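You operate a simulated robot arm through the tools that you are given. There is no shell and no other tool.

You are at the controls of a simulated robot arm. One attempt, no reset.

TASK
Set the controls near the filling stand. At the end: the blue spark plug from the filling stand is on the top of the mixing bench; the green soap knob is turned to 20%; the blue water knob is turned to 60%; the pink rinse knob is turned to 60%; whatever was shut is shut again. Leave all else as you found it, and nothing knocked over. Set down upright: spark plug.

The check looks at the end state, three seconds after you hand in, the way a careful person would. Anything else that was tipped, shoved, dropped, spilled or broken makes it a failure.

THE ROBOT
A 7-joint arm with a two-finger parallel gripper, fixed in place. Base frame: the origin is on the floor under the middle of its stand, x ahead of it, y to its left, z up; the work surface is at about z = 0.86. Lengths are in m, angles in degrees, forces in N, time in s.
It reaches about 1.479 m from its shoulder. Its first joint turns from -166.0 to 166.0 degrees. Payload 4.4 kg.
The TCP is the grasp point between the finger pads, 0.023 m short of the fingertips. In the tool frame z runs along the fingers and y along their closing line. Largest opening 0.094 m; finger width 0.038, thickness 0.01; the body of the gripper, 0.054 by 0.096 m, starts 0.039 m behind the TCP.
Orientation is that of the tool frame in the base frame, as a unit quaternion [w, x, y, z]. With the fingers straight down and closing along the base's y, the tool's x points along the base's -x, its y along +y and its z along -z.

THE INTERFACE
- The arm moves only by the tool play_rows. Its argument "targets" is a list of rows, each an object (a shift or turn left out is 0, a gripper value left out holds the last) with "xyz": the shift along the base's x, y, z in m, a list of three; "rotation": the turn, a rotation vector about the base's x, y, z in rad, a list of three; "grip": the gripper command, from -1 (fully open) to 1 (shut), values between in proportion. In form: [{"xyz": [x, y, z], "rotation": [rx, ry, rz], "grip": grip}, ...]. A call has 1 to 20 rows; each row is the pose to reach, as a shift and turn from the pose commanded when the call began. Each row takes 0.2 s and may step no farther than 0.05 m and 8.6 degrees from the row before; otherwise, or with a gripper value out of range, the whole call is refused. A pose out of reach is approached as far as the arm can. The call stops where the force on the tool passes 40 N (or 10 N more than at its start, if that is more) or the arm is blocked; 0.2 s more then pass. Each finger travels about 0.072 m/s and halts on what it meets, pressing with about 23 N; the grip force reading is that of the motor and also rises with nothing between the fingers. The clock runs only during rows and for 0.2 s after the last one: add rows that repeat a pose to give the fingers time. It gives the time, the measured TCP pose, the force on the tool (base axes), the opening and the grip force at its end, in the units of the frame above (readings bear some noise), with the torque about the TCP (base axes, N m) and any sound that the robot's microphone picked up.
- Cameras (640 x 400 px; columns grow to the right, rows downward): "scene" is fixed at [0.2215, 0.6515, 1.967]; the picture's right is [-0.88, -0.47, 0.00], its down [-0.36, 0.68, -0.64] and it looks along [0.30, -0.57, -0.77] (base axes); focal length 280 px, centre (320, 200). "wrist" rides on the gripper at [0.086, 0.016, -0.075] in the tool frame; the picture's right is [-0.18, 0.98, 0.00], its down [-0.58, -0.11, -0.81] and it looks along [-0.79, -0.15, 0.59] (tool axes); focal length 243 px, centre (320, 200).
- capture(camera): a new picture of that camera. It takes no simulated time.
- pixel_to_xyz(camera, pixels): for up to 12 pixels [column, row] of the newest picture of that camera ("zoom" is the newest enlarged one), the place [x, y, z] in the base frame of the surface seen there, good to about 0.003 m. It takes no simulated time.
- zoom(camera, box): a new picture of the part [left, top, right, bottom] of that camera's present view, enlarged. It takes no simulated time.
- close_job(): hands the job in; it is judged then, once.

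Unless the task says otherwise, let go and move clear before handing in.

The tools are called after "Request:" as a command line: name --argument value ..., lists and objects as JSON in quotes. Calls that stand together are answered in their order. play_rows: Moves the arm, as the interface text tells. Its arguments: {"type":"object","properties":{"targets":{"type":"array"}},"required":["targets"]} The other tools are called the same way: capture (camera) takes a picture; pixel_to_xyz (camera, pixels) gives the place of the surface under pixels of a picture; zoom (camera, box) takes an enlarged picture of a part of a camera's view; close_job () hands the job in.

At the start:

```text
time: 0.0
ee_pos: [0.7173, 0.0122, 1.5056]
tcp_rot: [0.0, 0.0, 1.0, 0.0]
force: [0.0, -0.3, -0.3]
wrist_torque: [-0.02, 0.0, 0.02]
grip_width: 0.0941
grip_force: 0.1
```

scene: 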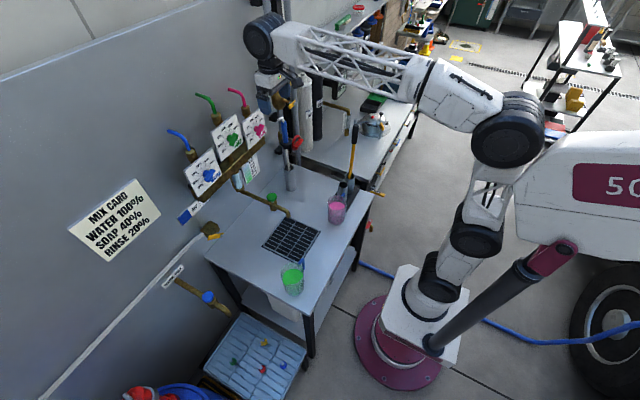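
wrist: 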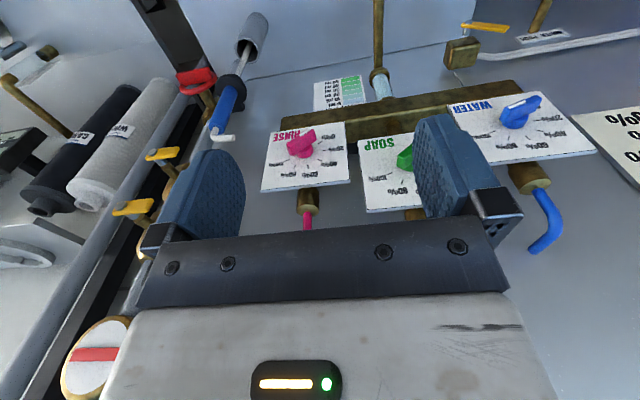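

The first pictures show three dial panels (scene approx. (205,172), (228,138), (255,128)) and a bench with cups and a grate. I'll zoom in on the parts to find the spark plug, the stand and the knob scales.

Request:
zoom --camera "scene" --box '[160, 80, 300, 220]'

Request:
zoom --camera "scene" --box '[200, 170, 400, 320]'

Request:
zoom --camera "scene" --box '[260, 60, 420, 180]'

Request:
zoom --camera "scene" --box '[120, 260, 340, 400]'

Request:
zoom --camera "scene" --box '[520, 0, 640, 160]'

Request:
zoom --camera "wrist" --box '[240, 60, 620, 260]'

```text
2.86 times, centred on (230, 150) of scene
```

zoom: 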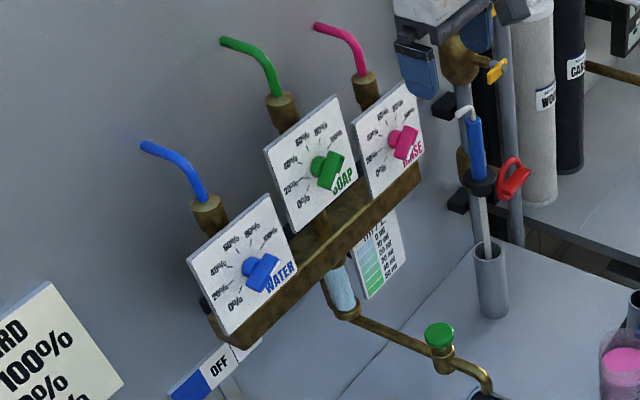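

```text
2.67 times, centred on (300, 245) of scene
```

zoom: 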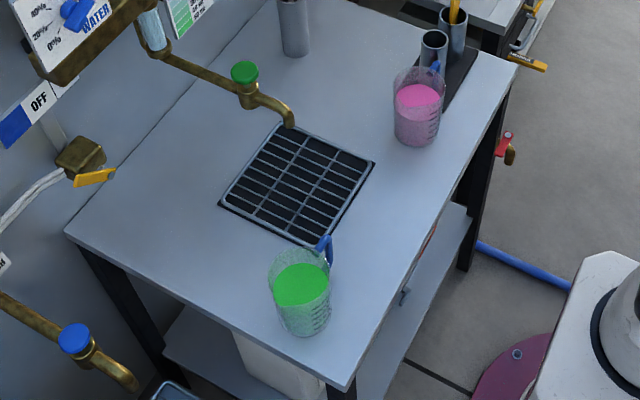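

```text
3.33 times, centred on (340, 120) of scene
```

zoom: 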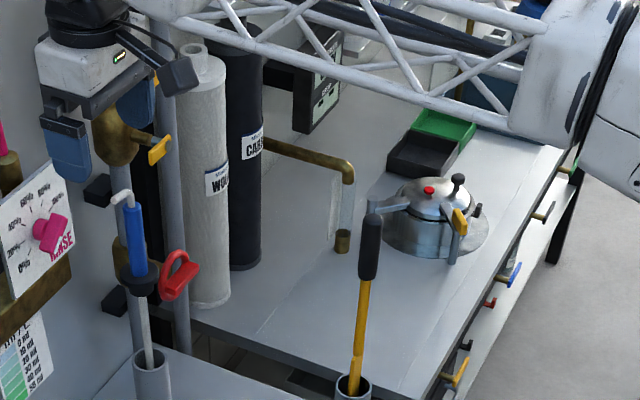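

```text
2.86 times, centred on (230, 330) of scene
```

zoom: 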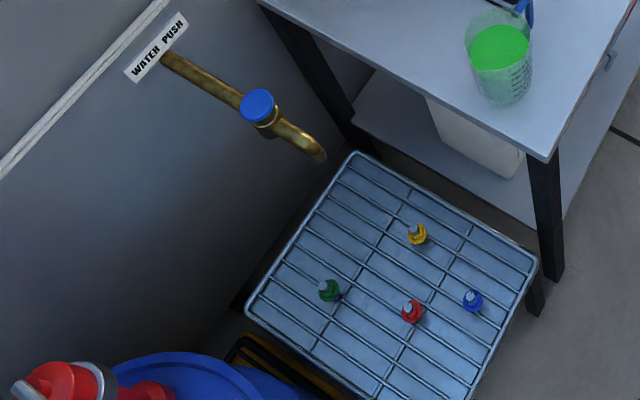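

```text
2.50 times, centred on (580, 80) of scene
```

zoom: 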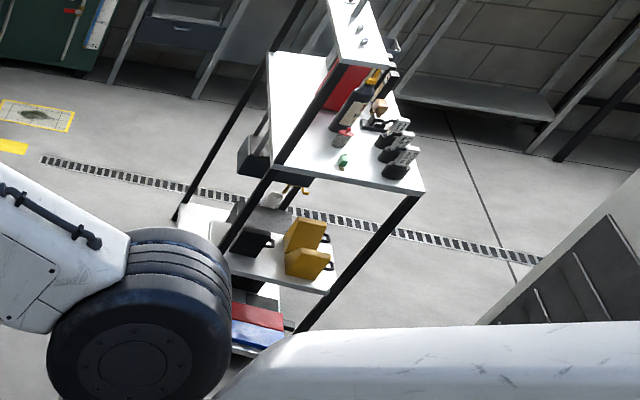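

```text
1.68 times, centred on (430, 160) of wrist
```

zoom: 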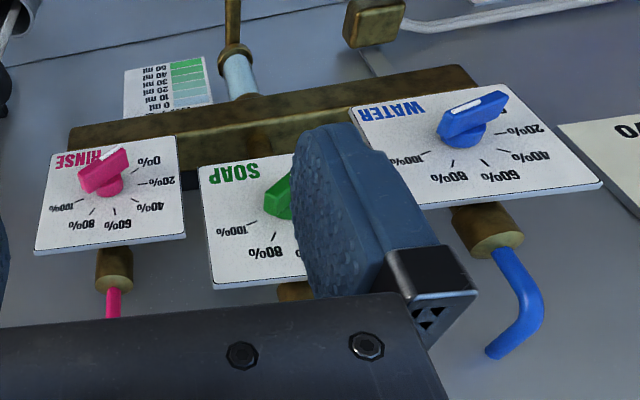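

The blue plug appears to be on the wire rack, near scene (283,365), and the knobs are on tilted plates. I'll measure the surfaces of the knobs, plates, plug and bench.

Request:
zoom --camera "scene" --box '[215, 320, 305, 400]'

Request:
zoom --camera "scene" --box '[180, 145, 230, 195]'

Request:
zoom --camera "scene" --box '[208, 110, 258, 160]'

Request:
zoom --camera "scene" --box '[235, 105, 275, 145]'

Request:
zoom --camera "scene" --box '[150, 180, 250, 320]'

Request:
pixel_to_xyz --camera "scene" --pixels '[[283, 365], [265, 345], [320, 250], [250, 230], [290, 270], [336, 205], [205, 172], [232, 140], [258, 130], [235, 368], [262, 368], [310, 330]]'

```text
5.00 times, centred on (260, 360) of scene
```

zoom: 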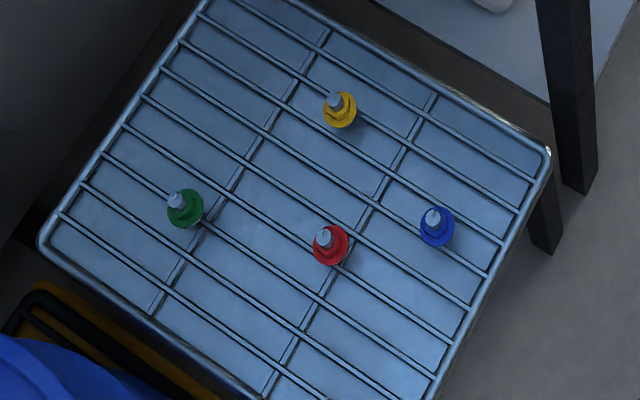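

```text
8.00 times, centred on (205, 170) of scene
```

zoom: 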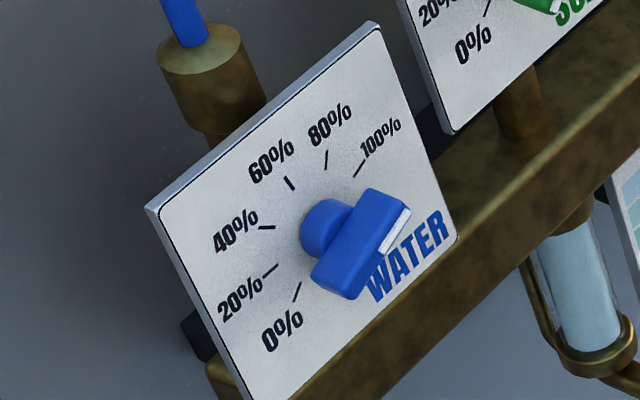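

```text
8.00 times, centred on (233, 135) of scene
```

zoom: 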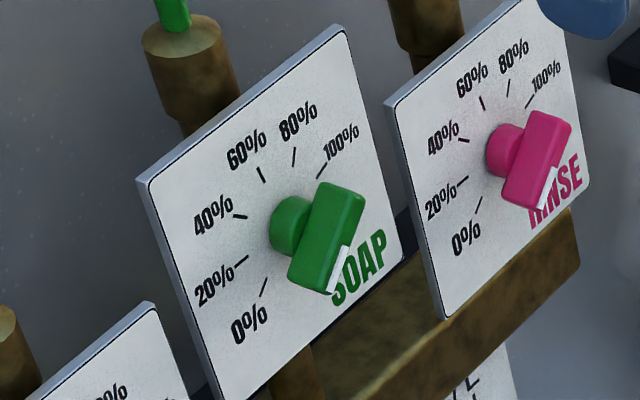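

```text
10.00 times, centred on (255, 125) of scene
```

zoom: 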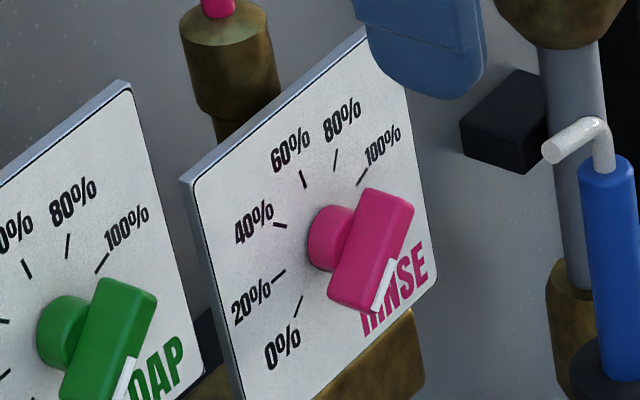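

```text
2.86 times, centred on (200, 250) of scene
```

zoom: 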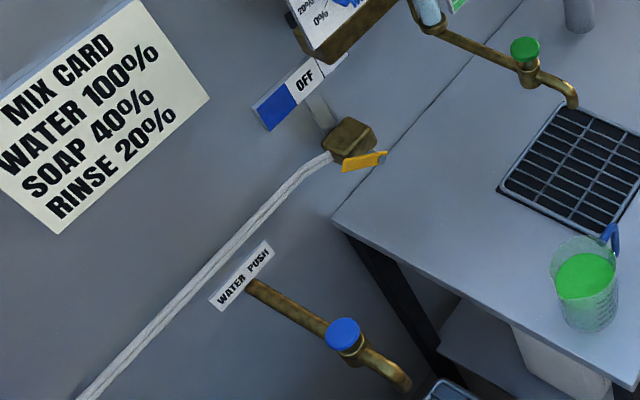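

```text
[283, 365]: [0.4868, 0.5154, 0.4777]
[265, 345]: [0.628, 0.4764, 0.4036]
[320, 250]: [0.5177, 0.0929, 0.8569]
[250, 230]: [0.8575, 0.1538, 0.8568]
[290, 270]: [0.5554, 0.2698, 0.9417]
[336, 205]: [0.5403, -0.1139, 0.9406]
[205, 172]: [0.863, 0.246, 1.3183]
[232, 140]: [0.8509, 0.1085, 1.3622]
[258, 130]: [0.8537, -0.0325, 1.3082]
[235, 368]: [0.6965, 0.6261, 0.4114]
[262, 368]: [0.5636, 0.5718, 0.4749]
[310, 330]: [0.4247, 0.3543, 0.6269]
```

The plug is near (0.487, 0.515) at z 0.45 to 0.48, and the bench top is at z 0.857. Next I'll measure the geometry of each plate and knob in enlarged views.

Request:
zoom --camera "scene" --box '[180, 145, 230, 195]'

Request:
pixel_to_xyz --camera "zoom" --pixels '[[165, 215], [370, 40], [440, 235], [297, 292], [270, 270], [267, 227], [290, 183], [326, 160], [358, 167], [330, 210], [375, 200], [345, 285]]'

Request:
pixel_to_xyz --camera "zoom" --pixels '[[375, 192], [408, 210], [350, 297], [315, 275], [388, 248], [405, 212], [392, 230], [355, 240], [312, 230], [340, 200], [250, 380], [450, 240]]'

```text
8.00 times, centred on (205, 170) of scene
```

zoom: 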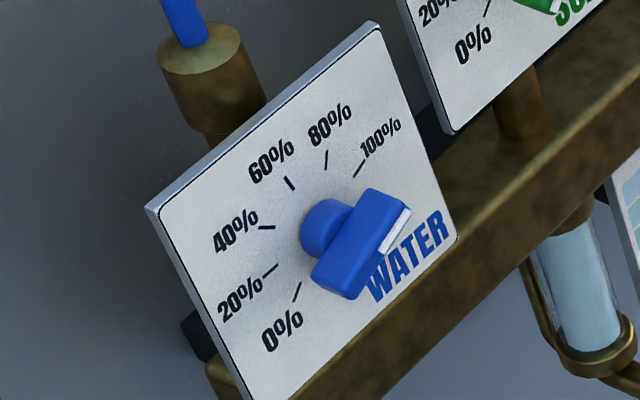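

```text
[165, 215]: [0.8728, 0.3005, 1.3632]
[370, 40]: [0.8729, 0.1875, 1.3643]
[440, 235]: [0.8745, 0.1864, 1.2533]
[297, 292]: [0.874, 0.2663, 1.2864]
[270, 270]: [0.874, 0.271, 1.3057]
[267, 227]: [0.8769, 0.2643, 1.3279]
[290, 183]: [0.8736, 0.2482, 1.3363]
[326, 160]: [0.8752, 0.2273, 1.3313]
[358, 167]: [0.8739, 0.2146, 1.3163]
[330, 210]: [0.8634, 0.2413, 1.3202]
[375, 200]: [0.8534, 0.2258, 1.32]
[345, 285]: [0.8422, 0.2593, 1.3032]
```

```text
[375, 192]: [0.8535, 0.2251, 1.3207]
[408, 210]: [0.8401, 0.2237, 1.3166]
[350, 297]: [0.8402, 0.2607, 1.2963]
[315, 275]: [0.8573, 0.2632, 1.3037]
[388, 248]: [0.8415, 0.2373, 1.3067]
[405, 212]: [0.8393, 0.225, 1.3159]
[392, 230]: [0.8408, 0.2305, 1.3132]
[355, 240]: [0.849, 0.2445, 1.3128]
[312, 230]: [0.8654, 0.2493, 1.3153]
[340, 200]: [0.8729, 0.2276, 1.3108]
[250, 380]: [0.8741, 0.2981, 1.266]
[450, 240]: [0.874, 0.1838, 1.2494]
```

The water plate is vertical at x≈0.874, facing −x, with its knob centred near (y 0.242, z 1.3045). I need to see which end of each bar carries the white pointer, so I'll zoom the wrist view on the knobs and the scene view on the other plates.

Request:
zoom --camera "wrist" --box '[450, 80, 600, 170]'

Request:
zoom --camera "wrist" --box '[255, 115, 360, 195]'

Request:
zoom --camera "scene" --box '[235, 105, 275, 145]'

Request:
pixel_to_xyz --camera "zoom" --pixels '[[297, 307], [279, 275], [280, 225], [303, 180], [336, 160], [362, 177], [365, 195], [408, 208], [375, 310], [330, 285], [390, 262], [372, 305]]'

Request:
zoom --camera "scene" --box '[208, 110, 258, 160]'

Request:
pixel_to_xyz --camera "zoom" --pixels '[[263, 287], [241, 261], [240, 217], [262, 175], [294, 156], [321, 170], [325, 187], [360, 205], [325, 290], [292, 270], [345, 250], [330, 285]]'

```text
4.27 times, centred on (525, 125) of wrist
```

zoom: 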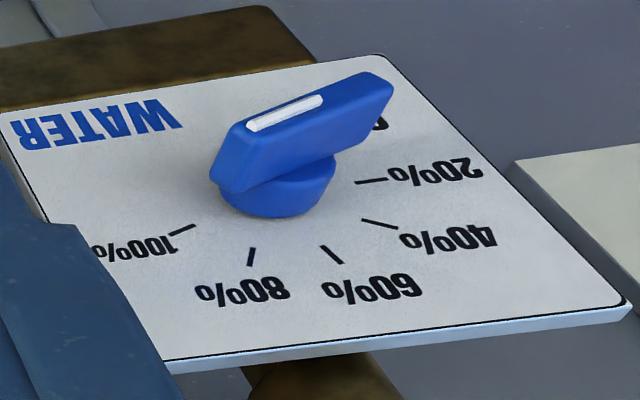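

```text
5.00 times, centred on (308, 155) of wrist
```

zoom: 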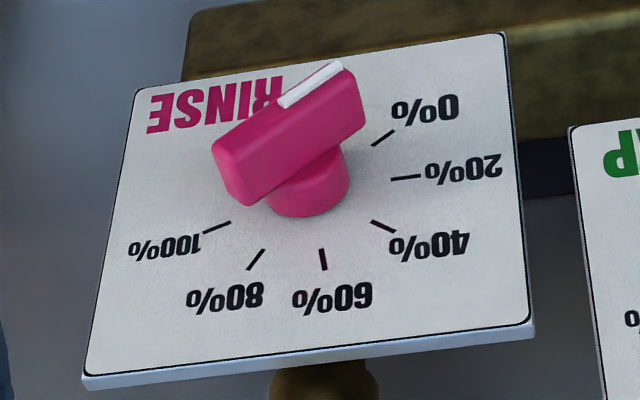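

```text
10.00 times, centred on (255, 125) of scene
```

zoom: 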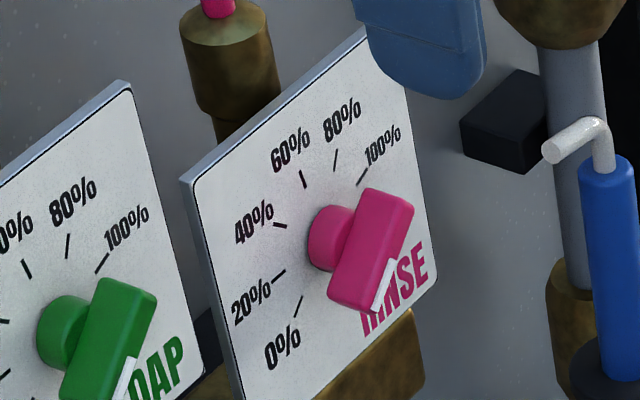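

```text
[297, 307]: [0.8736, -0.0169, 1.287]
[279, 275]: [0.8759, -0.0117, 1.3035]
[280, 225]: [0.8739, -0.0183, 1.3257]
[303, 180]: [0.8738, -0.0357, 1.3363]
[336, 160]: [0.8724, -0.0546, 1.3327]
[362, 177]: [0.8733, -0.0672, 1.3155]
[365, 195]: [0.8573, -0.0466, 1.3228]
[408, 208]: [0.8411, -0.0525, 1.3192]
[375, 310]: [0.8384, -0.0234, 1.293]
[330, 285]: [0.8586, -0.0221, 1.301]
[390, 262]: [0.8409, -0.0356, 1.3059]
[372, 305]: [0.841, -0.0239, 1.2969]
```

```text
8.00 times, centred on (233, 135) of scene
```

zoom: 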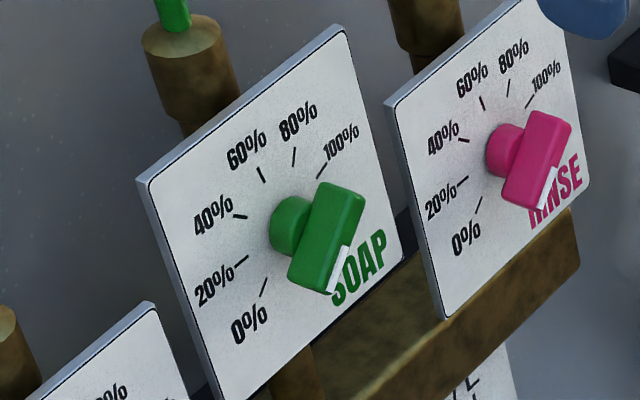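

```text
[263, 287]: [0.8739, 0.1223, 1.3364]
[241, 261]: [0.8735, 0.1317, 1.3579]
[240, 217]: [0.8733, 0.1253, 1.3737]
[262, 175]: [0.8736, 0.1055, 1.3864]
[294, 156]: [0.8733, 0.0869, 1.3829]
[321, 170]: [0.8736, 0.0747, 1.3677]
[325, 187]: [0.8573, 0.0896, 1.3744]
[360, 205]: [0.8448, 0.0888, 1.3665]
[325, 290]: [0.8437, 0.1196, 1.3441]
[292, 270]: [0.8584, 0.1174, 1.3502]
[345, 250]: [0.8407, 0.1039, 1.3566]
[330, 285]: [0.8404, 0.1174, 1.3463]
```

The ticks fit 40° per 20% step: 0% at lower left (220° viewed from the robot), 20% pointing left, 60% nearly up (100°). Water's white stripe is at the upper right (≈100%), while rinse and soap sit at the lower left (≈0%). Before moving in I'll measure the obstacles around the plates: pipes, the blue-handled stick and red lever, the tap and the bench edges.

Request:
pixel_to_xyz --camera "scene" --pixels '[[168, 132], [185, 143], [192, 157], [197, 96], [214, 108], [230, 90], [243, 98], [283, 125], [297, 143], [281, 105], [240, 180], [289, 172]]'

Request:
pixel_to_xyz --camera "scene" --pixels '[[271, 200], [288, 212], [206, 255], [372, 195], [335, 308], [310, 355], [352, 140], [345, 190], [208, 300], [225, 312], [212, 228], [195, 215]]'

Request:
pixel_to_xyz --camera "scene" --pixels '[[240, 315], [205, 370], [325, 335], [280, 395], [245, 382], [282, 362], [284, 370], [290, 372], [278, 372], [289, 290], [301, 265], [340, 205]]'

Request:
zoom --camera "scene" --box '[265, 350, 300, 385]'

```text
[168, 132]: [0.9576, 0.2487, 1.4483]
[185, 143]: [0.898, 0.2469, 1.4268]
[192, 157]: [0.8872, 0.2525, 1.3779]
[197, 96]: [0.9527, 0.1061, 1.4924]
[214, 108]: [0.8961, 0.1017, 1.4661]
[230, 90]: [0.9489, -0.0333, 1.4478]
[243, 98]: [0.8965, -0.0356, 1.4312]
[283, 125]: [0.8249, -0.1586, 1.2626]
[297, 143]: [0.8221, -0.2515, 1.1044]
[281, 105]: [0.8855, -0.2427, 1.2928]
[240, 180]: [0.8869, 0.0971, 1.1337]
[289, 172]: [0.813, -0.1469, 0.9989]
```

```text
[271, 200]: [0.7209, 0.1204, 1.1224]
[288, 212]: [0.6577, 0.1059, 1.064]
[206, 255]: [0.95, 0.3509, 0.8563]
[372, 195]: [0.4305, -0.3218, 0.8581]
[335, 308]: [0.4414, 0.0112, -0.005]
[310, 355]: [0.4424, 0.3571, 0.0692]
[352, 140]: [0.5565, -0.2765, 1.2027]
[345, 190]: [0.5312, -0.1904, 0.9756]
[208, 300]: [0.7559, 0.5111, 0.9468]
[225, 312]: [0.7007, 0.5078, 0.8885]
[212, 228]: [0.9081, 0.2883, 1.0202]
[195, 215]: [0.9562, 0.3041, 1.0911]
```

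```text
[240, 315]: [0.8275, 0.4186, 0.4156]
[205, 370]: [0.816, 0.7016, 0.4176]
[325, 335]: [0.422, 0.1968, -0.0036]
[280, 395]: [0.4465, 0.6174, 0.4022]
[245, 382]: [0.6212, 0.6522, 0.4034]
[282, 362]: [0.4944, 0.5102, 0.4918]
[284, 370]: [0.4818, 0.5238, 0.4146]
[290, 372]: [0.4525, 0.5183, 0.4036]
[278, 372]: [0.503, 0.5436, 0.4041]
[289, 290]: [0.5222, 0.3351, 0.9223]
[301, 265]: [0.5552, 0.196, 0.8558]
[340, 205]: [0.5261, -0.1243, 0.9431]
```

```text
11.43 times, centred on (282, 368) of scene
```

zoom: 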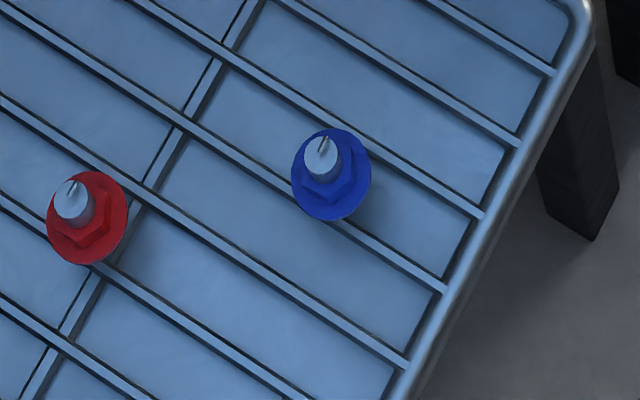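

The nearby obstacles are clear of the knob fronts: the pipes sit at x≥0.89, the blue-handled stick is at y≈−0.16 and the tap is below z 1.13. I'll now tip the tool forward about y while moving to a stand-off in front of the soap knob.

Request:
play_rows --targets '[{"xyz": [-0.003, 0.008, -0.013], "rotation": [0, -0.1428, 0], "grip": -1}, {"xyz": [-0.006, 0.016, -0.027], "rotation": [0, -0.2856, 0]}, {"xyz": [-0.009, 0.024, -0.04], "rotation": [0, -0.4284, 0]}, {"xyz": [-0.012, 0.032, -0.054], "rotation": [0, -0.5712, 0]}, {"xyz": [-0.015, 0.04, -0.067], "rotation": [0, -0.714, 0]}, {"xyz": [-0.017, 0.048, -0.081], "rotation": [0, -0.8568, 0]}, {"xyz": [-0.017, 0.056, -0.095], "rotation": [0, -0.9996, 0]}, {"xyz": [-0.017, 0.064, -0.108], "rotation": [0, -1.1424, 0]}, {"xyz": [-0.017, 0.072, -0.122], "rotation": [0, -1.2852, 0]}, {"xyz": [-0.017, 0.08, -0.135], "rotation": [0, -1.428, 0]}, {"xyz": [-0.017, 0.089, -0.149], "rotation": [0, -1.5708, 0]}, {"xyz": [-0.017, 0.089, -0.149], "rotation": [0, -1.5708, 0]}]'

```text
time: 2.8
ee_pos: [0.7491, 0.1108, 1.2632]
tcp_rot: [0.661, -0.009, 0.751, -0.009]
force: [-0.5, 0.5, -0.1]
wrist_torque: [-0.01, 0.0, 0.0]
grip_width: 0.0942
grip_force: 0.0
stopped in row 12: the arm was blocked; the commanded pose is now the measured one
```

The arm stopped as blocked, with no force reading, at (0.749, 0.111, 1.263) and tilted about 7° below horizontal. I'll look at what happened.

Request:
capture --camera "scene"

Request:
capture --camera "wrist"

```text
taken
```

scene: 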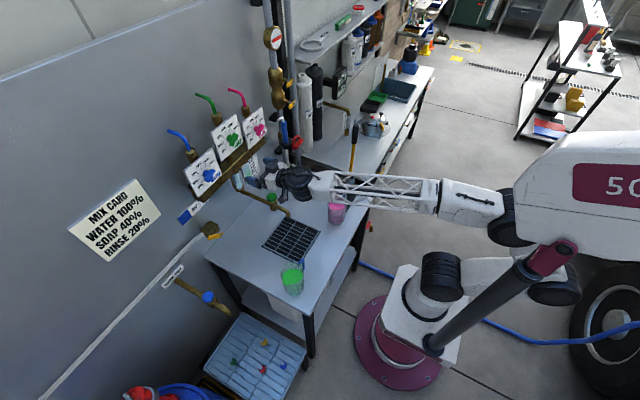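

```text
taken
```

wrist: 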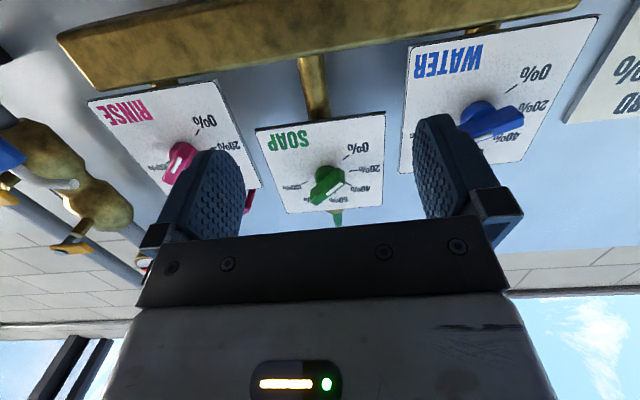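

The elbow seems to have swung back against the large white vehicle or panel (scene ≈(560,190)). I'll measure the vehicle, the elbow and the forearm to understand the clearance.

Request:
pixel_to_xyz --camera "scene" --pixels '[[550, 170], [530, 200], [620, 240], [600, 140], [545, 265], [500, 215], [465, 210], [505, 200], [440, 275], [470, 265], [545, 285], [300, 185]]'

Request:
pixel_to_xyz --camera "scene" --pixels '[[340, 190], [430, 200], [400, 290], [440, 340], [500, 300], [560, 255], [600, 300], [600, 370], [450, 190], [490, 240], [515, 235], [380, 190]]'

Request:
zoom --camera "scene" --box '[340, 120, 640, 400]'

```text
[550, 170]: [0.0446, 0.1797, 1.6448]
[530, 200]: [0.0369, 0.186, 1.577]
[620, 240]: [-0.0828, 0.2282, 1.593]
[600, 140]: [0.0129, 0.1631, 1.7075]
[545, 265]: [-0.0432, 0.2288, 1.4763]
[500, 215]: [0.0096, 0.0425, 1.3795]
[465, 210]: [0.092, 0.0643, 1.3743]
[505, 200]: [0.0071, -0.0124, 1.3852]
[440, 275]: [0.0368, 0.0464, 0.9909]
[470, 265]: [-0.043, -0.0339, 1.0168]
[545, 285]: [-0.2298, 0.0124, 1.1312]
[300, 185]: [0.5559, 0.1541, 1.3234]
```

```text
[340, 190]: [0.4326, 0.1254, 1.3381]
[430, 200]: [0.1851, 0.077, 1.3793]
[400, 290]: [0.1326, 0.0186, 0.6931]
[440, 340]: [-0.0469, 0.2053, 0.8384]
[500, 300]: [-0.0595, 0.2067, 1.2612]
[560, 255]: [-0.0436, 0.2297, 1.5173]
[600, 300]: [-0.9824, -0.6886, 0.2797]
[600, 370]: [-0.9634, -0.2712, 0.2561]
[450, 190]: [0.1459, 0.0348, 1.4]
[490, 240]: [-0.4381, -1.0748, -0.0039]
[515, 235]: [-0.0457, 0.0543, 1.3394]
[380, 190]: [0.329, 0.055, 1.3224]
```

```text
1.43 times, centred on (490, 260) of scene
```

zoom: 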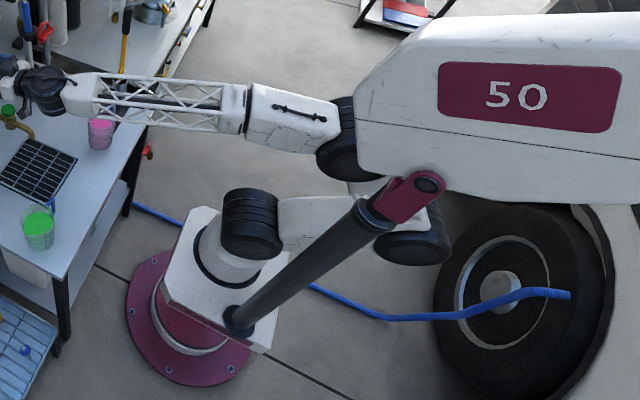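

The elbow link probably ran against the fixed white "50" structure at (x≈0, z≈1.5) because I stayed too far back. I'll move the TCP forward and up, then level the tool.

Request:
play_rows --targets '[{"xyz": [0.015, 0, 0.015], "rotation": [0, 0, 0], "grip": -1}, {"xyz": [0.03, -0.003, 0.03], "rotation": [0, 0, 0]}, {"xyz": [0.036, -0.006, 0.05], "rotation": [0, 0, 0]}, {"xyz": [0.036, -0.009, 0.07], "rotation": [0, 0, 0]}, {"xyz": [0.036, -0.009, 0.093], "rotation": [0, 0, 0]}, {"xyz": [0.036, -0.009, 0.093], "rotation": [0, -0.063, 0]}, {"xyz": [0.036, -0.009, 0.093], "rotation": [0, -0.126, 0]}, {"xyz": [0.036, -0.009, 0.093], "rotation": [0, -0.126, 0]}]'

```text
time: 4.6
ee_pos: [0.7854, 0.1018, 1.3574]
tcp_rot: [0.697, -0.007, 0.717, -0.012]
force: [-0.5, 0.3, 0.7]
wrist_torque: [-0.01, 0.01, 0.0]
grip_width: 0.0941
grip_force: 0.1
```

It reached (0.7854, 0.1018, 1.3574), nearly level, with no contact. I'll look again before aligning with the soap knob.

Request:
capture --camera "scene"

Request:
capture --camera "wrist"

Request:
zoom --camera "wrist" --box '[220, 0, 420, 125]'

```text
taken
```

scene: 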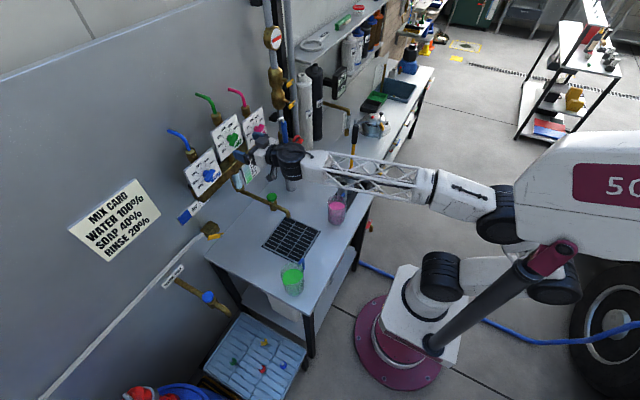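

```text
taken
```

wrist: 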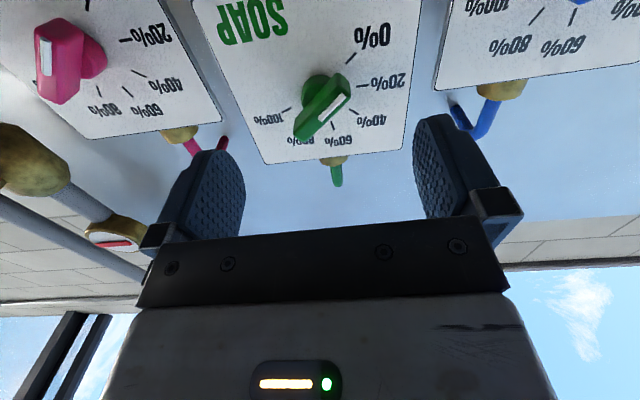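

```text
3.20 times, centred on (320, 62) of wrist
```

zoom: 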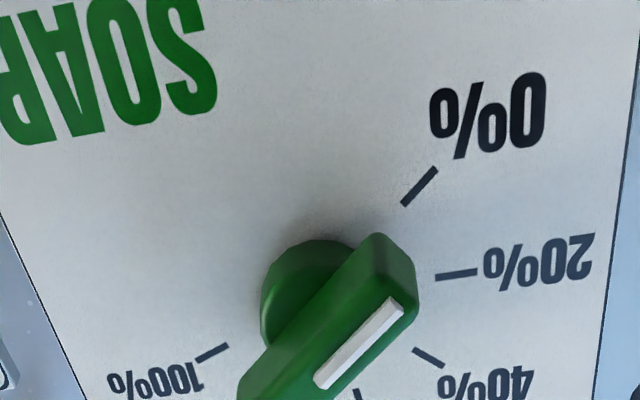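

From here the soap stripe (zoom (325,380) to (395,310)) runs parallel to the 0% tick, so soap is at 0%. I'll measure the bar edges and ticks from this close view.

Request:
pixel_to_xyz --camera "zoom" --pixels '[[403, 203], [436, 168], [437, 278], [475, 271], [415, 350], [443, 366], [322, 385], [395, 305], [375, 240], [410, 270], [230, 345], [198, 362]]'

Request:
zoom --camera "wrist" --box '[280, 60, 380, 160]'

Request:
pixel_to_xyz --camera "zoom" --pixels '[[95, 500], [130, 480], [430, 200], [300, 300], [200, 400], [350, 260], [180, 330], [250, 160], [150, 250], [110, 400], [400, 150], [320, 100]]'

```text
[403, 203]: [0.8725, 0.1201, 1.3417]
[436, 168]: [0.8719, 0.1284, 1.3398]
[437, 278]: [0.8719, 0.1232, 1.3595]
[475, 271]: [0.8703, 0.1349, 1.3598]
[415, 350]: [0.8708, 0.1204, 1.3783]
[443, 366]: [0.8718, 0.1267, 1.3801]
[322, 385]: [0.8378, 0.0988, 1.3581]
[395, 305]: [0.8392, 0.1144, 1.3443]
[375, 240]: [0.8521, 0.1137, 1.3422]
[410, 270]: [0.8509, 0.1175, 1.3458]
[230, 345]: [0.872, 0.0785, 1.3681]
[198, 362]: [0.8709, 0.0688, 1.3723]
```

```text
4.00 times, centred on (330, 110) of wrist
```

zoom: 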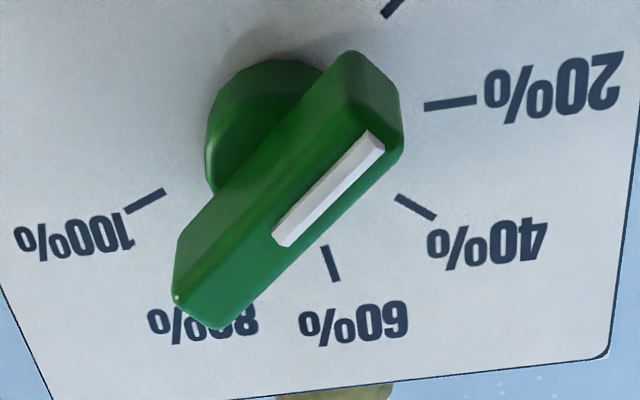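

```text
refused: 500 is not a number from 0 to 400
```

Request:
pixel_to_xyz --camera "zoom" --pixels '[[182, 300], [220, 322], [398, 148], [350, 60], [290, 245], [375, 145], [180, 260], [250, 285], [330, 80], [300, 170], [230, 100], [390, 85]]'

```text
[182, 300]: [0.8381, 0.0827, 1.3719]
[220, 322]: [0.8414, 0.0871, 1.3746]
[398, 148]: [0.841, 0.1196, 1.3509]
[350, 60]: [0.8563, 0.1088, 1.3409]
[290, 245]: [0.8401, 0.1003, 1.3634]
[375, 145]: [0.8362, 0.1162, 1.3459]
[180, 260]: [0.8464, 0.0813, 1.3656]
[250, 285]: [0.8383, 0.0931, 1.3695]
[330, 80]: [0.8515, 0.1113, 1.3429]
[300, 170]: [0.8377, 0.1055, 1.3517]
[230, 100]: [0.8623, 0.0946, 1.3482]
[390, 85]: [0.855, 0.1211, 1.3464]
```

The soap bar points to 221° (0%), is about 0.045 long, and is centred at (y 0.1014, z 1.3566) with its front at x≈0.839. I'll correct the small tilt first, then roll +50° about x so the fingers straddle the bar.

Request:
play_rows --targets '[{"xyz": [0, 0, -0.0005], "rotation": [0.027, -0.028, 0.007], "grip": -1}]'

Request:
play_rows --targets '[{"xyz": [0, 0, 0], "rotation": [0.1455, 0, 0], "grip": -1}, {"xyz": [0, 0, 0], "rotation": [0.291, 0, 0]}, {"xyz": [0, 0, 0], "rotation": [0.4365, 0, 0]}, {"xyz": [0, 0, 0], "rotation": [0.582, 0, 0]}, {"xyz": [0, 0, 0], "rotation": [0.7275, 0, 0]}, {"xyz": [0, 0, 0], "rotation": [0.873, 0, 0]}, {"xyz": [0, 0, 0], "rotation": [0.873, 0, 0]}]'

Request:
capture --camera "wrist"

Request:
capture --camera "scene"

```text
time: 5.0
ee_pos: [0.7855, 0.1004, 1.357]
tcp_rot: [0.709, -0.001, 0.705, -0.005]
force: [0.2, 0.5, 0.4]
wrist_torque: [0.01, 0.01, 0.0]
grip_width: 0.0941
grip_force: 0.1
```

```text
time: 6.6
ee_pos: [0.7863, 0.1009, 1.3576]
tcp_rot: [0.65, 0.303, 0.631, 0.297]
force: [0.4, -0.3, 0.8]
wrist_torque: [0.0, 0.03, -0.01]
grip_width: 0.0943
grip_force: 0.1
```

```text
taken
```

wrist: 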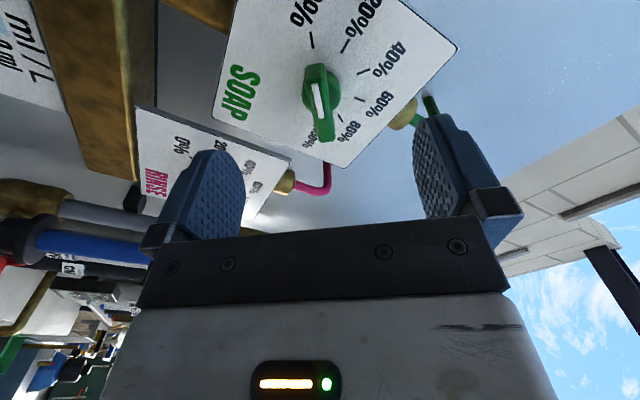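

```text
taken
```

scene: 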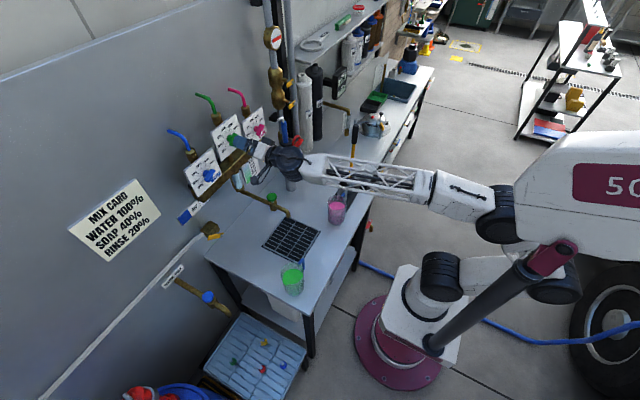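

The bar stands upright in the wrist view (320,105), midway between the fingers. I'll advance +0.047 in x and then close on it.

Request:
play_rows --targets '[{"xyz": [0.016, 0.0005, -0.0005], "rotation": [0, 0, 0], "grip": -1}, {"xyz": [0.032, 0.0005, -0.0005], "rotation": [0, 0, 0]}, {"xyz": [0.047, 0.0005, -0.0005], "rotation": [0, 0, 0]}, {"xyz": [0.047, 0.0005, -0.0005], "rotation": [0, 0, 0]}]'

Request:
capture --camera "wrist"

```text
time: 7.6
ee_pos: [0.8318, 0.1006, 1.357]
tcp_rot: [0.65, 0.302, 0.63, 0.297]
force: [0.0, 0.1, -0.3]
wrist_torque: [0.02, -0.02, -0.01]
grip_width: 0.0941
grip_force: 0.0
```

```text
taken
```

wrist: 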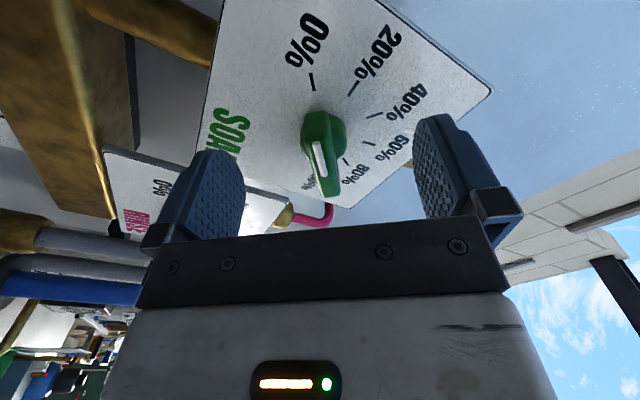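

At x=0.8318 there is no contact and the bar is between the fingers. Closing now.

Request:
play_rows --targets '[{"xyz": [0, 0, 0], "rotation": [0, 0, 0], "grip": 1}, {"xyz": [0, 0, 0], "rotation": [0, 0, 0], "grip": 1}, {"xyz": [0, 0, 0], "rotation": [0, 0, 0], "grip": 1}, {"xyz": [0, 0, 0], "rotation": [0, 0, 0], "grip": 1}]'

Request:
capture --camera "wrist"

```text
time: 8.6
ee_pos: [0.8322, 0.1005, 1.3578]
tcp_rot: [0.65, 0.302, 0.63, 0.298]
force: [7.4, 17.3, 14.1]
wrist_torque: [-0.02, 0.68, 0.52]
grip_width: 0.0116
grip_force: 44.9
```

```text
taken
```

wrist: 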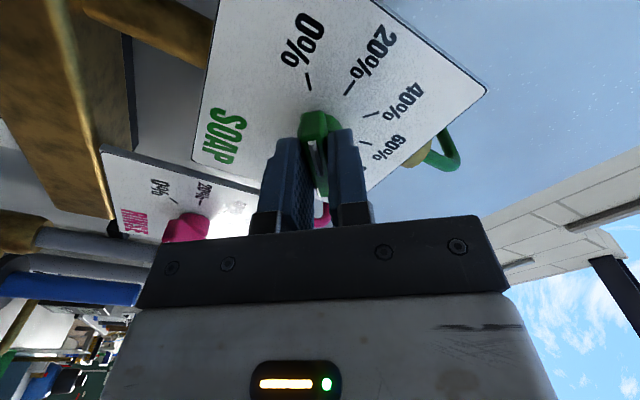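

The fingers hold the bar at 0.0116 m, with a 23 N side load toward (+y,+z), so the TCP is slightly off-centre. I'll shift it a little that way to unload.

Request:
play_rows --targets '[{"xyz": [0, 0.0008, 0.0008], "rotation": [0, 0, 0], "grip": 1}, {"xyz": [0, 0.0008, 0.0008], "rotation": [0, 0, 0], "grip": 1}]'

```text
time: 9.2
ee_pos: [0.832, 0.1016, 1.3593]
tcp_rot: [0.65, 0.303, 0.63, 0.298]
force: [-32.6, 4.0, 6.3]
wrist_torque: [0.01, 0.32, -0.39]
grip_width: 0.0121
grip_force: 45.0
```

Side force is now small, but x shows −32.6 N. I'll hold a moment to see whether it is transient.

Request:
play_rows --targets '[{"xyz": [0, 0, 0], "rotation": [0, 0, 0], "grip": 1}]'

Request:
zoom --camera "wrist" --box '[220, 60, 420, 260]'

```text
time: 9.6
ee_pos: [0.8322, 0.1008, 1.359]
tcp_rot: [0.65, 0.302, 0.63, 0.297]
force: [-32.6, 1.7, 8.2]
wrist_torque: [-0.02, 0.15, -0.47]
grip_width: 0.0117
grip_force: 45.0
```

```text
2.00 times, centred on (320, 160) of wrist
```

zoom: 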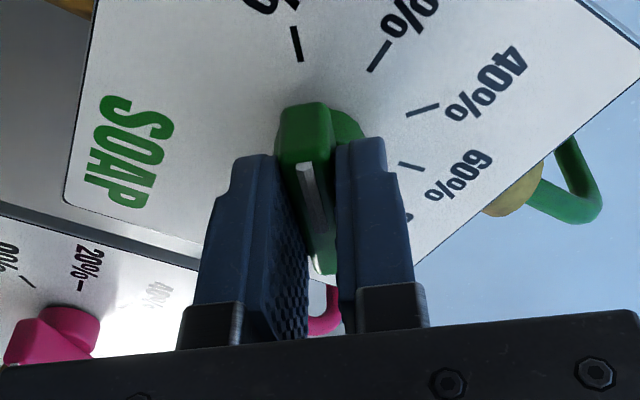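

The −32.6 N is steady, probably built up when the pads stuck at the first contact. I'll open slightly, let it relax, and re-grip at this corrected position.

Request:
play_rows --targets '[{"xyz": [0, 0, 0], "rotation": [0, 0, 0], "grip": 0.4}, {"xyz": [0, 0, 0], "rotation": [0, 0, 0], "grip": 0.4}]'

Request:
play_rows --targets '[{"xyz": [0, 0, -0.001], "rotation": [0, 0, 0], "grip": 0.6}, {"xyz": [0, 0, -0.001], "rotation": [0, 0, 0], "grip": 0.8}, {"xyz": [0, 0, -0.001], "rotation": [0, 0, 0], "grip": 0.8}]'

```text
time: 10.2
ee_pos: [0.8321, 0.1006, 1.3574]
tcp_rot: [0.65, 0.303, 0.631, 0.297]
force: [-0.4, -0.4, -0.4]
wrist_torque: [-0.02, -0.01, -0.03]
grip_width: 0.0284
grip_force: 0.0
```

```text
time: 11.0
ee_pos: [0.8335, 0.102, 1.3574]
tcp_rot: [0.65, 0.302, 0.631, 0.297]
force: [1.7, 10.4, 9.8]
wrist_torque: [-0.03, 0.57, 0.06]
grip_width: 0.0118
grip_force: 45.3
```

The force relaxed to about 14 N. Now I'll rotate +40° about x (clockwise as seen from the robot) to bring soap to 20%.

Request:
play_rows --targets '[{"xyz": [0, 0, 0], "rotation": [0.1, 0, 0], "grip": 0.8}, {"xyz": [0, 0, 0], "rotation": [0.2, 0, 0]}, {"xyz": [0, 0, 0], "rotation": [0.3, 0, 0]}, {"xyz": [0, 0, 0], "rotation": [0.4, 0, 0]}, {"xyz": [0, 0, 0], "rotation": [0.5, 0, 0]}, {"xyz": [0, 0, 0], "rotation": [0.6, 0, 0]}, {"xyz": [0, 0, 0], "rotation": [0.698, 0, 0]}, {"xyz": [0, 0, 0], "rotation": [0.698, 0, 0]}]'

Request:
capture --camera "wrist"

Request:
zoom --camera "wrist" --box '[220, 60, 420, 260]'

```text
time: 11.5
ee_pos: [0.8336, 0.1039, 1.358]
tcp_rot: [0.631, 0.339, 0.612, 0.335]
force: [20.7, 7.0, 5.7]
wrist_torque: [0.03, 0.29, -0.51]
grip_width: 0.012
grip_force: 44.7
stopped in row 2: the force on the tool passed its limit at 42 N (the readings are from after the stop); the commanded pose is now the measured one
```

```text
taken
```

wrist: 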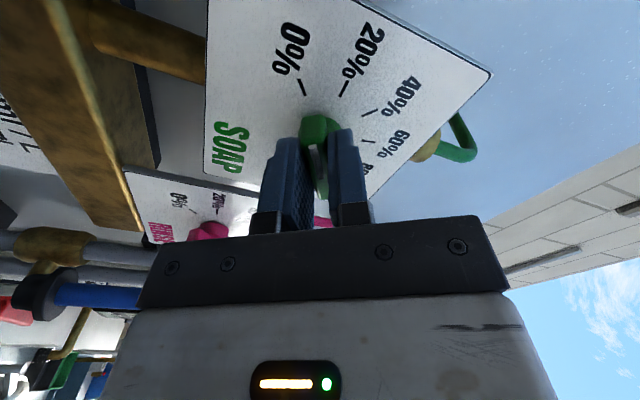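

```text
2.00 times, centred on (320, 160) of wrist
```

zoom: 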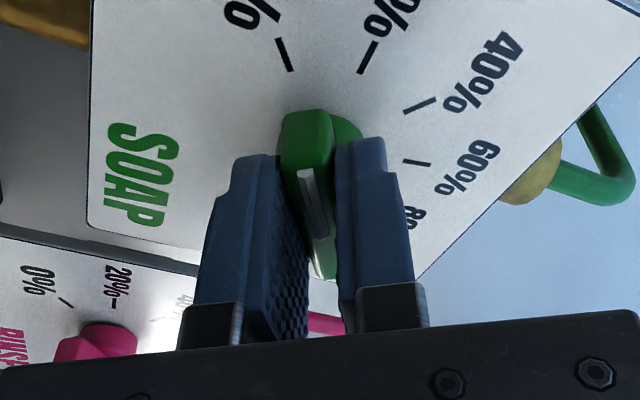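

Squeezing rigidly while rotating tripped the limit at about 7° of turn. I'll loosen the fingers to a fork slightly wider than the bar (0.016), re-centre, and turn with that.

Request:
play_rows --targets '[{"xyz": [0, 0, 0], "rotation": [0, 0, 0], "grip": 0.62}, {"xyz": [0, 0, 0], "rotation": [0, 0, 0], "grip": 0.62}]'

Request:
play_rows --targets '[{"xyz": [0, 0, 0], "rotation": [0, 0, 0], "grip": 0.62}]'

```text
time: 12.1
ee_pos: [0.8338, 0.1023, 1.3586]
tcp_rot: [0.631, 0.34, 0.612, 0.334]
force: [-0.5, -0.4, -0.3]
wrist_torque: [-0.02, 0.0, 0.01]
grip_width: 0.018
grip_force: 0.0
```

```text
time: 12.5
ee_pos: [0.833, 0.102, 1.3575]
tcp_rot: [0.631, 0.341, 0.612, 0.334]
force: [-0.4, 0.5, -0.7]
wrist_torque: [-0.02, -0.01, -0.03]
grip_width: 0.0178
grip_force: 0.1
```

Loose fork at 0.018, zero force. Turning the remaining 33°.

Request:
play_rows --targets '[{"xyz": [0, 0, 0], "rotation": [0.1, 0, 0], "grip": 0.66}, {"xyz": [0, 0, 0], "rotation": [0.2, 0, 0]}, {"xyz": [0, 0, -0.0005], "rotation": [0.3, 0, 0]}, {"xyz": [0, 0, -0.0005], "rotation": [0.4, 0, 0]}, {"xyz": [0, 0, -0.0005], "rotation": [0.5, 0, 0]}, {"xyz": [0, 0, -0.0005], "rotation": [0.578, 0, 0]}, {"xyz": [0, 0, -0.0005], "rotation": [0.578, 0, 0]}]'

Request:
capture --camera "wrist"

Request:
zoom --camera "wrist" --box '[220, 60, 420, 260]'

```text
time: 13.4
ee_pos: [0.8346, 0.1052, 1.3656]
tcp_rot: [0.563, 0.442, 0.558, 0.421]
force: [-3.3, -10.0, -16.7]
wrist_torque: [0.01, 0.07, -0.11]
grip_width: 0.0235
grip_force: 7.9
out of reach, approached as far as the arm can: row 2, 3, 4
stopped in row 4: the force on the tool passed its limit at 51 N (the readings are from after the stop); the commanded pose is now the measured one
```

```text
taken
```

wrist: 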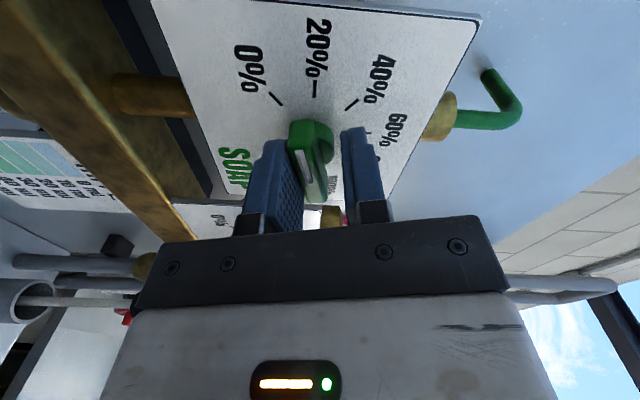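

```text
2.00 times, centred on (320, 160) of wrist
```

zoom: 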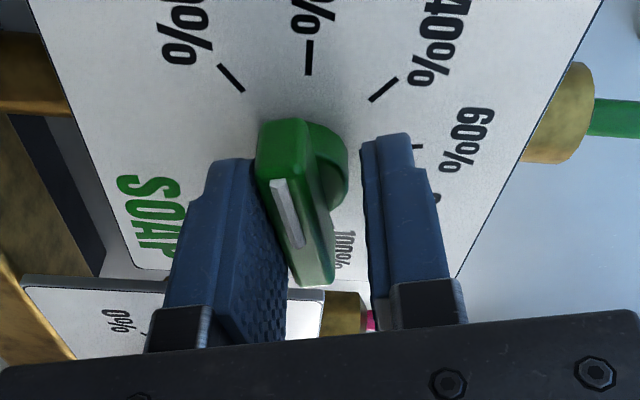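

Rows beyond φ≈65° were out of reach, because the roll limit is on the + side, and the tool rose 8 mm. I'll open, back straight out, and use the mirrored (negative) roll instead.

Request:
play_rows --targets '[{"xyz": [0, 0, 0], "rotation": [0, 0, 0], "grip": -0.2}, {"xyz": [0, 0, 0], "rotation": [0, 0, 0], "grip": -0.2}, {"xyz": [-0.02, 0, 0], "rotation": [0, 0, 0], "grip": -1}, {"xyz": [-0.045, 0, 0], "rotation": [0, 0, 0]}, {"xyz": [-0.045, -0.002, -0.006], "rotation": [-0.1, 0, 0]}, {"xyz": [-0.045, -0.003, -0.008], "rotation": [-0.2, 0, 0]}]'

Request:
capture --camera "wrist"

Request:
capture --camera "scene"

```text
time: 14.8
ee_pos: [0.7894, 0.1014, 1.3604]
tcp_rot: [0.605, 0.381, 0.596, 0.365]
force: [-0.1, 0.4, -0.8]
wrist_torque: [0.0, 0.0, -0.01]
grip_width: 0.0939
grip_force: 0.1
```

```text
taken
```

wrist: 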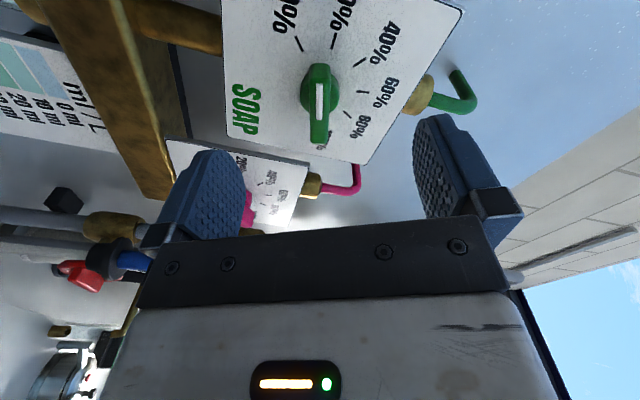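

```text
taken
```

scene: 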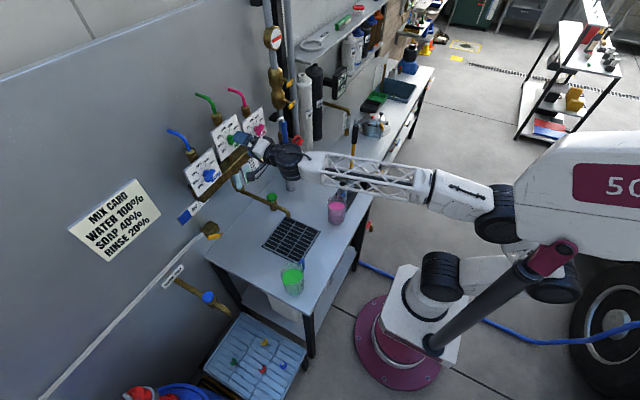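

The soap knob is about half a step along now. I'll roll the tool the other way at this stand-off and check that it can reach strongly negative roll.

Request:
play_rows --targets '[{"xyz": [0, 0, -0.001], "rotation": [-0.149, 0, 0], "grip": -1}, {"xyz": [0, 0, -0.003], "rotation": [-0.298, 0, 0]}, {"xyz": [0, 0, -0.003], "rotation": [-0.447, 0, 0]}, {"xyz": [0, 0, -0.003], "rotation": [-0.596, 0, 0]}, {"xyz": [0, 0, -0.003], "rotation": [-0.745, 0, 0]}, {"xyz": [0, 0, -0.003], "rotation": [-0.894, 0, 0]}, {"xyz": [0, 0, -0.003], "rotation": [-1.043, 0, 0]}, {"xyz": [0, 0, -0.003], "rotation": [-1.192, 0, 0]}, {"xyz": [0, 0, -0.003], "rotation": [-1.341, 0, 0]}, {"xyz": [0, 0, -0.003], "rotation": [-1.49, 0, 0]}, {"xyz": [0, 0, -0.003], "rotation": [-1.639, 0, 0]}, {"xyz": [0, 0, -0.003], "rotation": [-1.788, 0, 0]}, {"xyz": [0, 0, -0.003], "rotation": [-1.937, 0, 0]}, {"xyz": [0, 0, -0.003], "rotation": [-2.086, 0, 0]}, {"xyz": [0, 0, -0.003], "rotation": [-2.235, 0, 0]}, {"xyz": [0, 0, -0.003], "rotation": [-2.384, 0, 0]}, {"xyz": [0, 0, -0.003], "rotation": [-2.533, 0, 0]}, {"xyz": [0, 0, -0.003], "rotation": [-2.682, 0, 0]}, {"xyz": [0, 0, -0.003], "rotation": [-2.682, 0, 0]}]'

Request:
capture --camera "wrist"

Request:
capture --camera "scene"

```text
time: 18.8
ee_pos: [0.789, 0.1008, 1.3584]
tcp_rot: [0.51, -0.503, 0.49, -0.497]
force: [-0.1, 0.1, -0.8]
wrist_torque: [-0.02, 0.03, -0.01]
grip_width: 0.0938
grip_force: 0.1
```

```text
taken
```

wrist: 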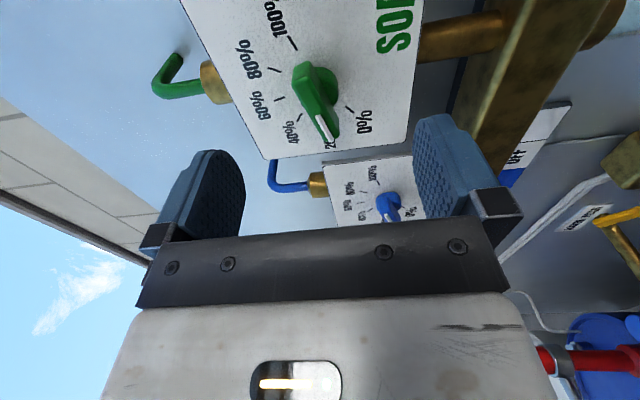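

```text
taken
```

scene: 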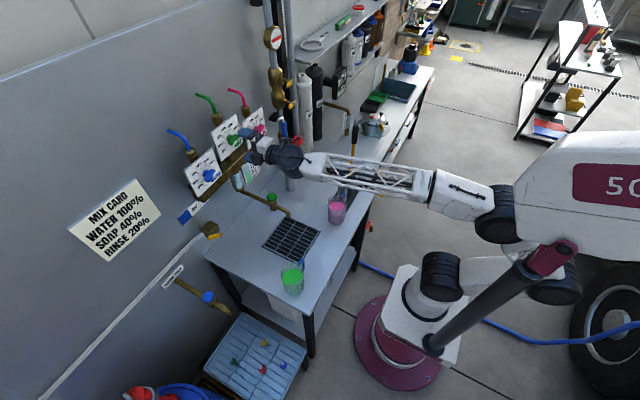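

Roll −90° is reachable (q ≈ [0.51, −0.50, 0.49, −0.50]). I'll measure the soap stripe's present direction from this view.

Request:
zoom --camera "wrist" --box '[250, 40, 390, 160]'

```text
3.33 times, centred on (320, 100) of wrist
```

zoom: 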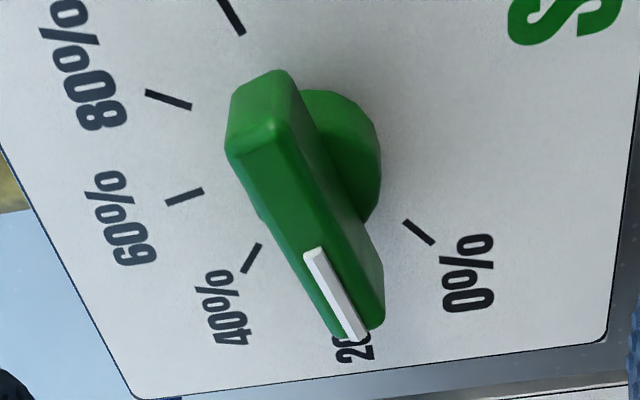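

Request:
pixel_to_xyz --camera "zoom" --pixels '[[312, 255], [355, 335], [405, 222], [432, 243], [262, 245], [244, 270], [200, 190], [168, 203], [240, 125], [230, 150], [335, 335], [382, 318]]'

```text
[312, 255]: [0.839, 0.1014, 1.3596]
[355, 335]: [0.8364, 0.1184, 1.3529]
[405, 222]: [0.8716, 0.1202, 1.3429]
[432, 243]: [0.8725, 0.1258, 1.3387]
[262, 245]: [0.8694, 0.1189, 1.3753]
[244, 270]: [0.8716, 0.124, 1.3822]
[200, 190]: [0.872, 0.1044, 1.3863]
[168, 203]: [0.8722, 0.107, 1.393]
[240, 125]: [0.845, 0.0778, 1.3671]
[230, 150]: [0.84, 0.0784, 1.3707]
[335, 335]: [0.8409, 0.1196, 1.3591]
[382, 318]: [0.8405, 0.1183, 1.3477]
```

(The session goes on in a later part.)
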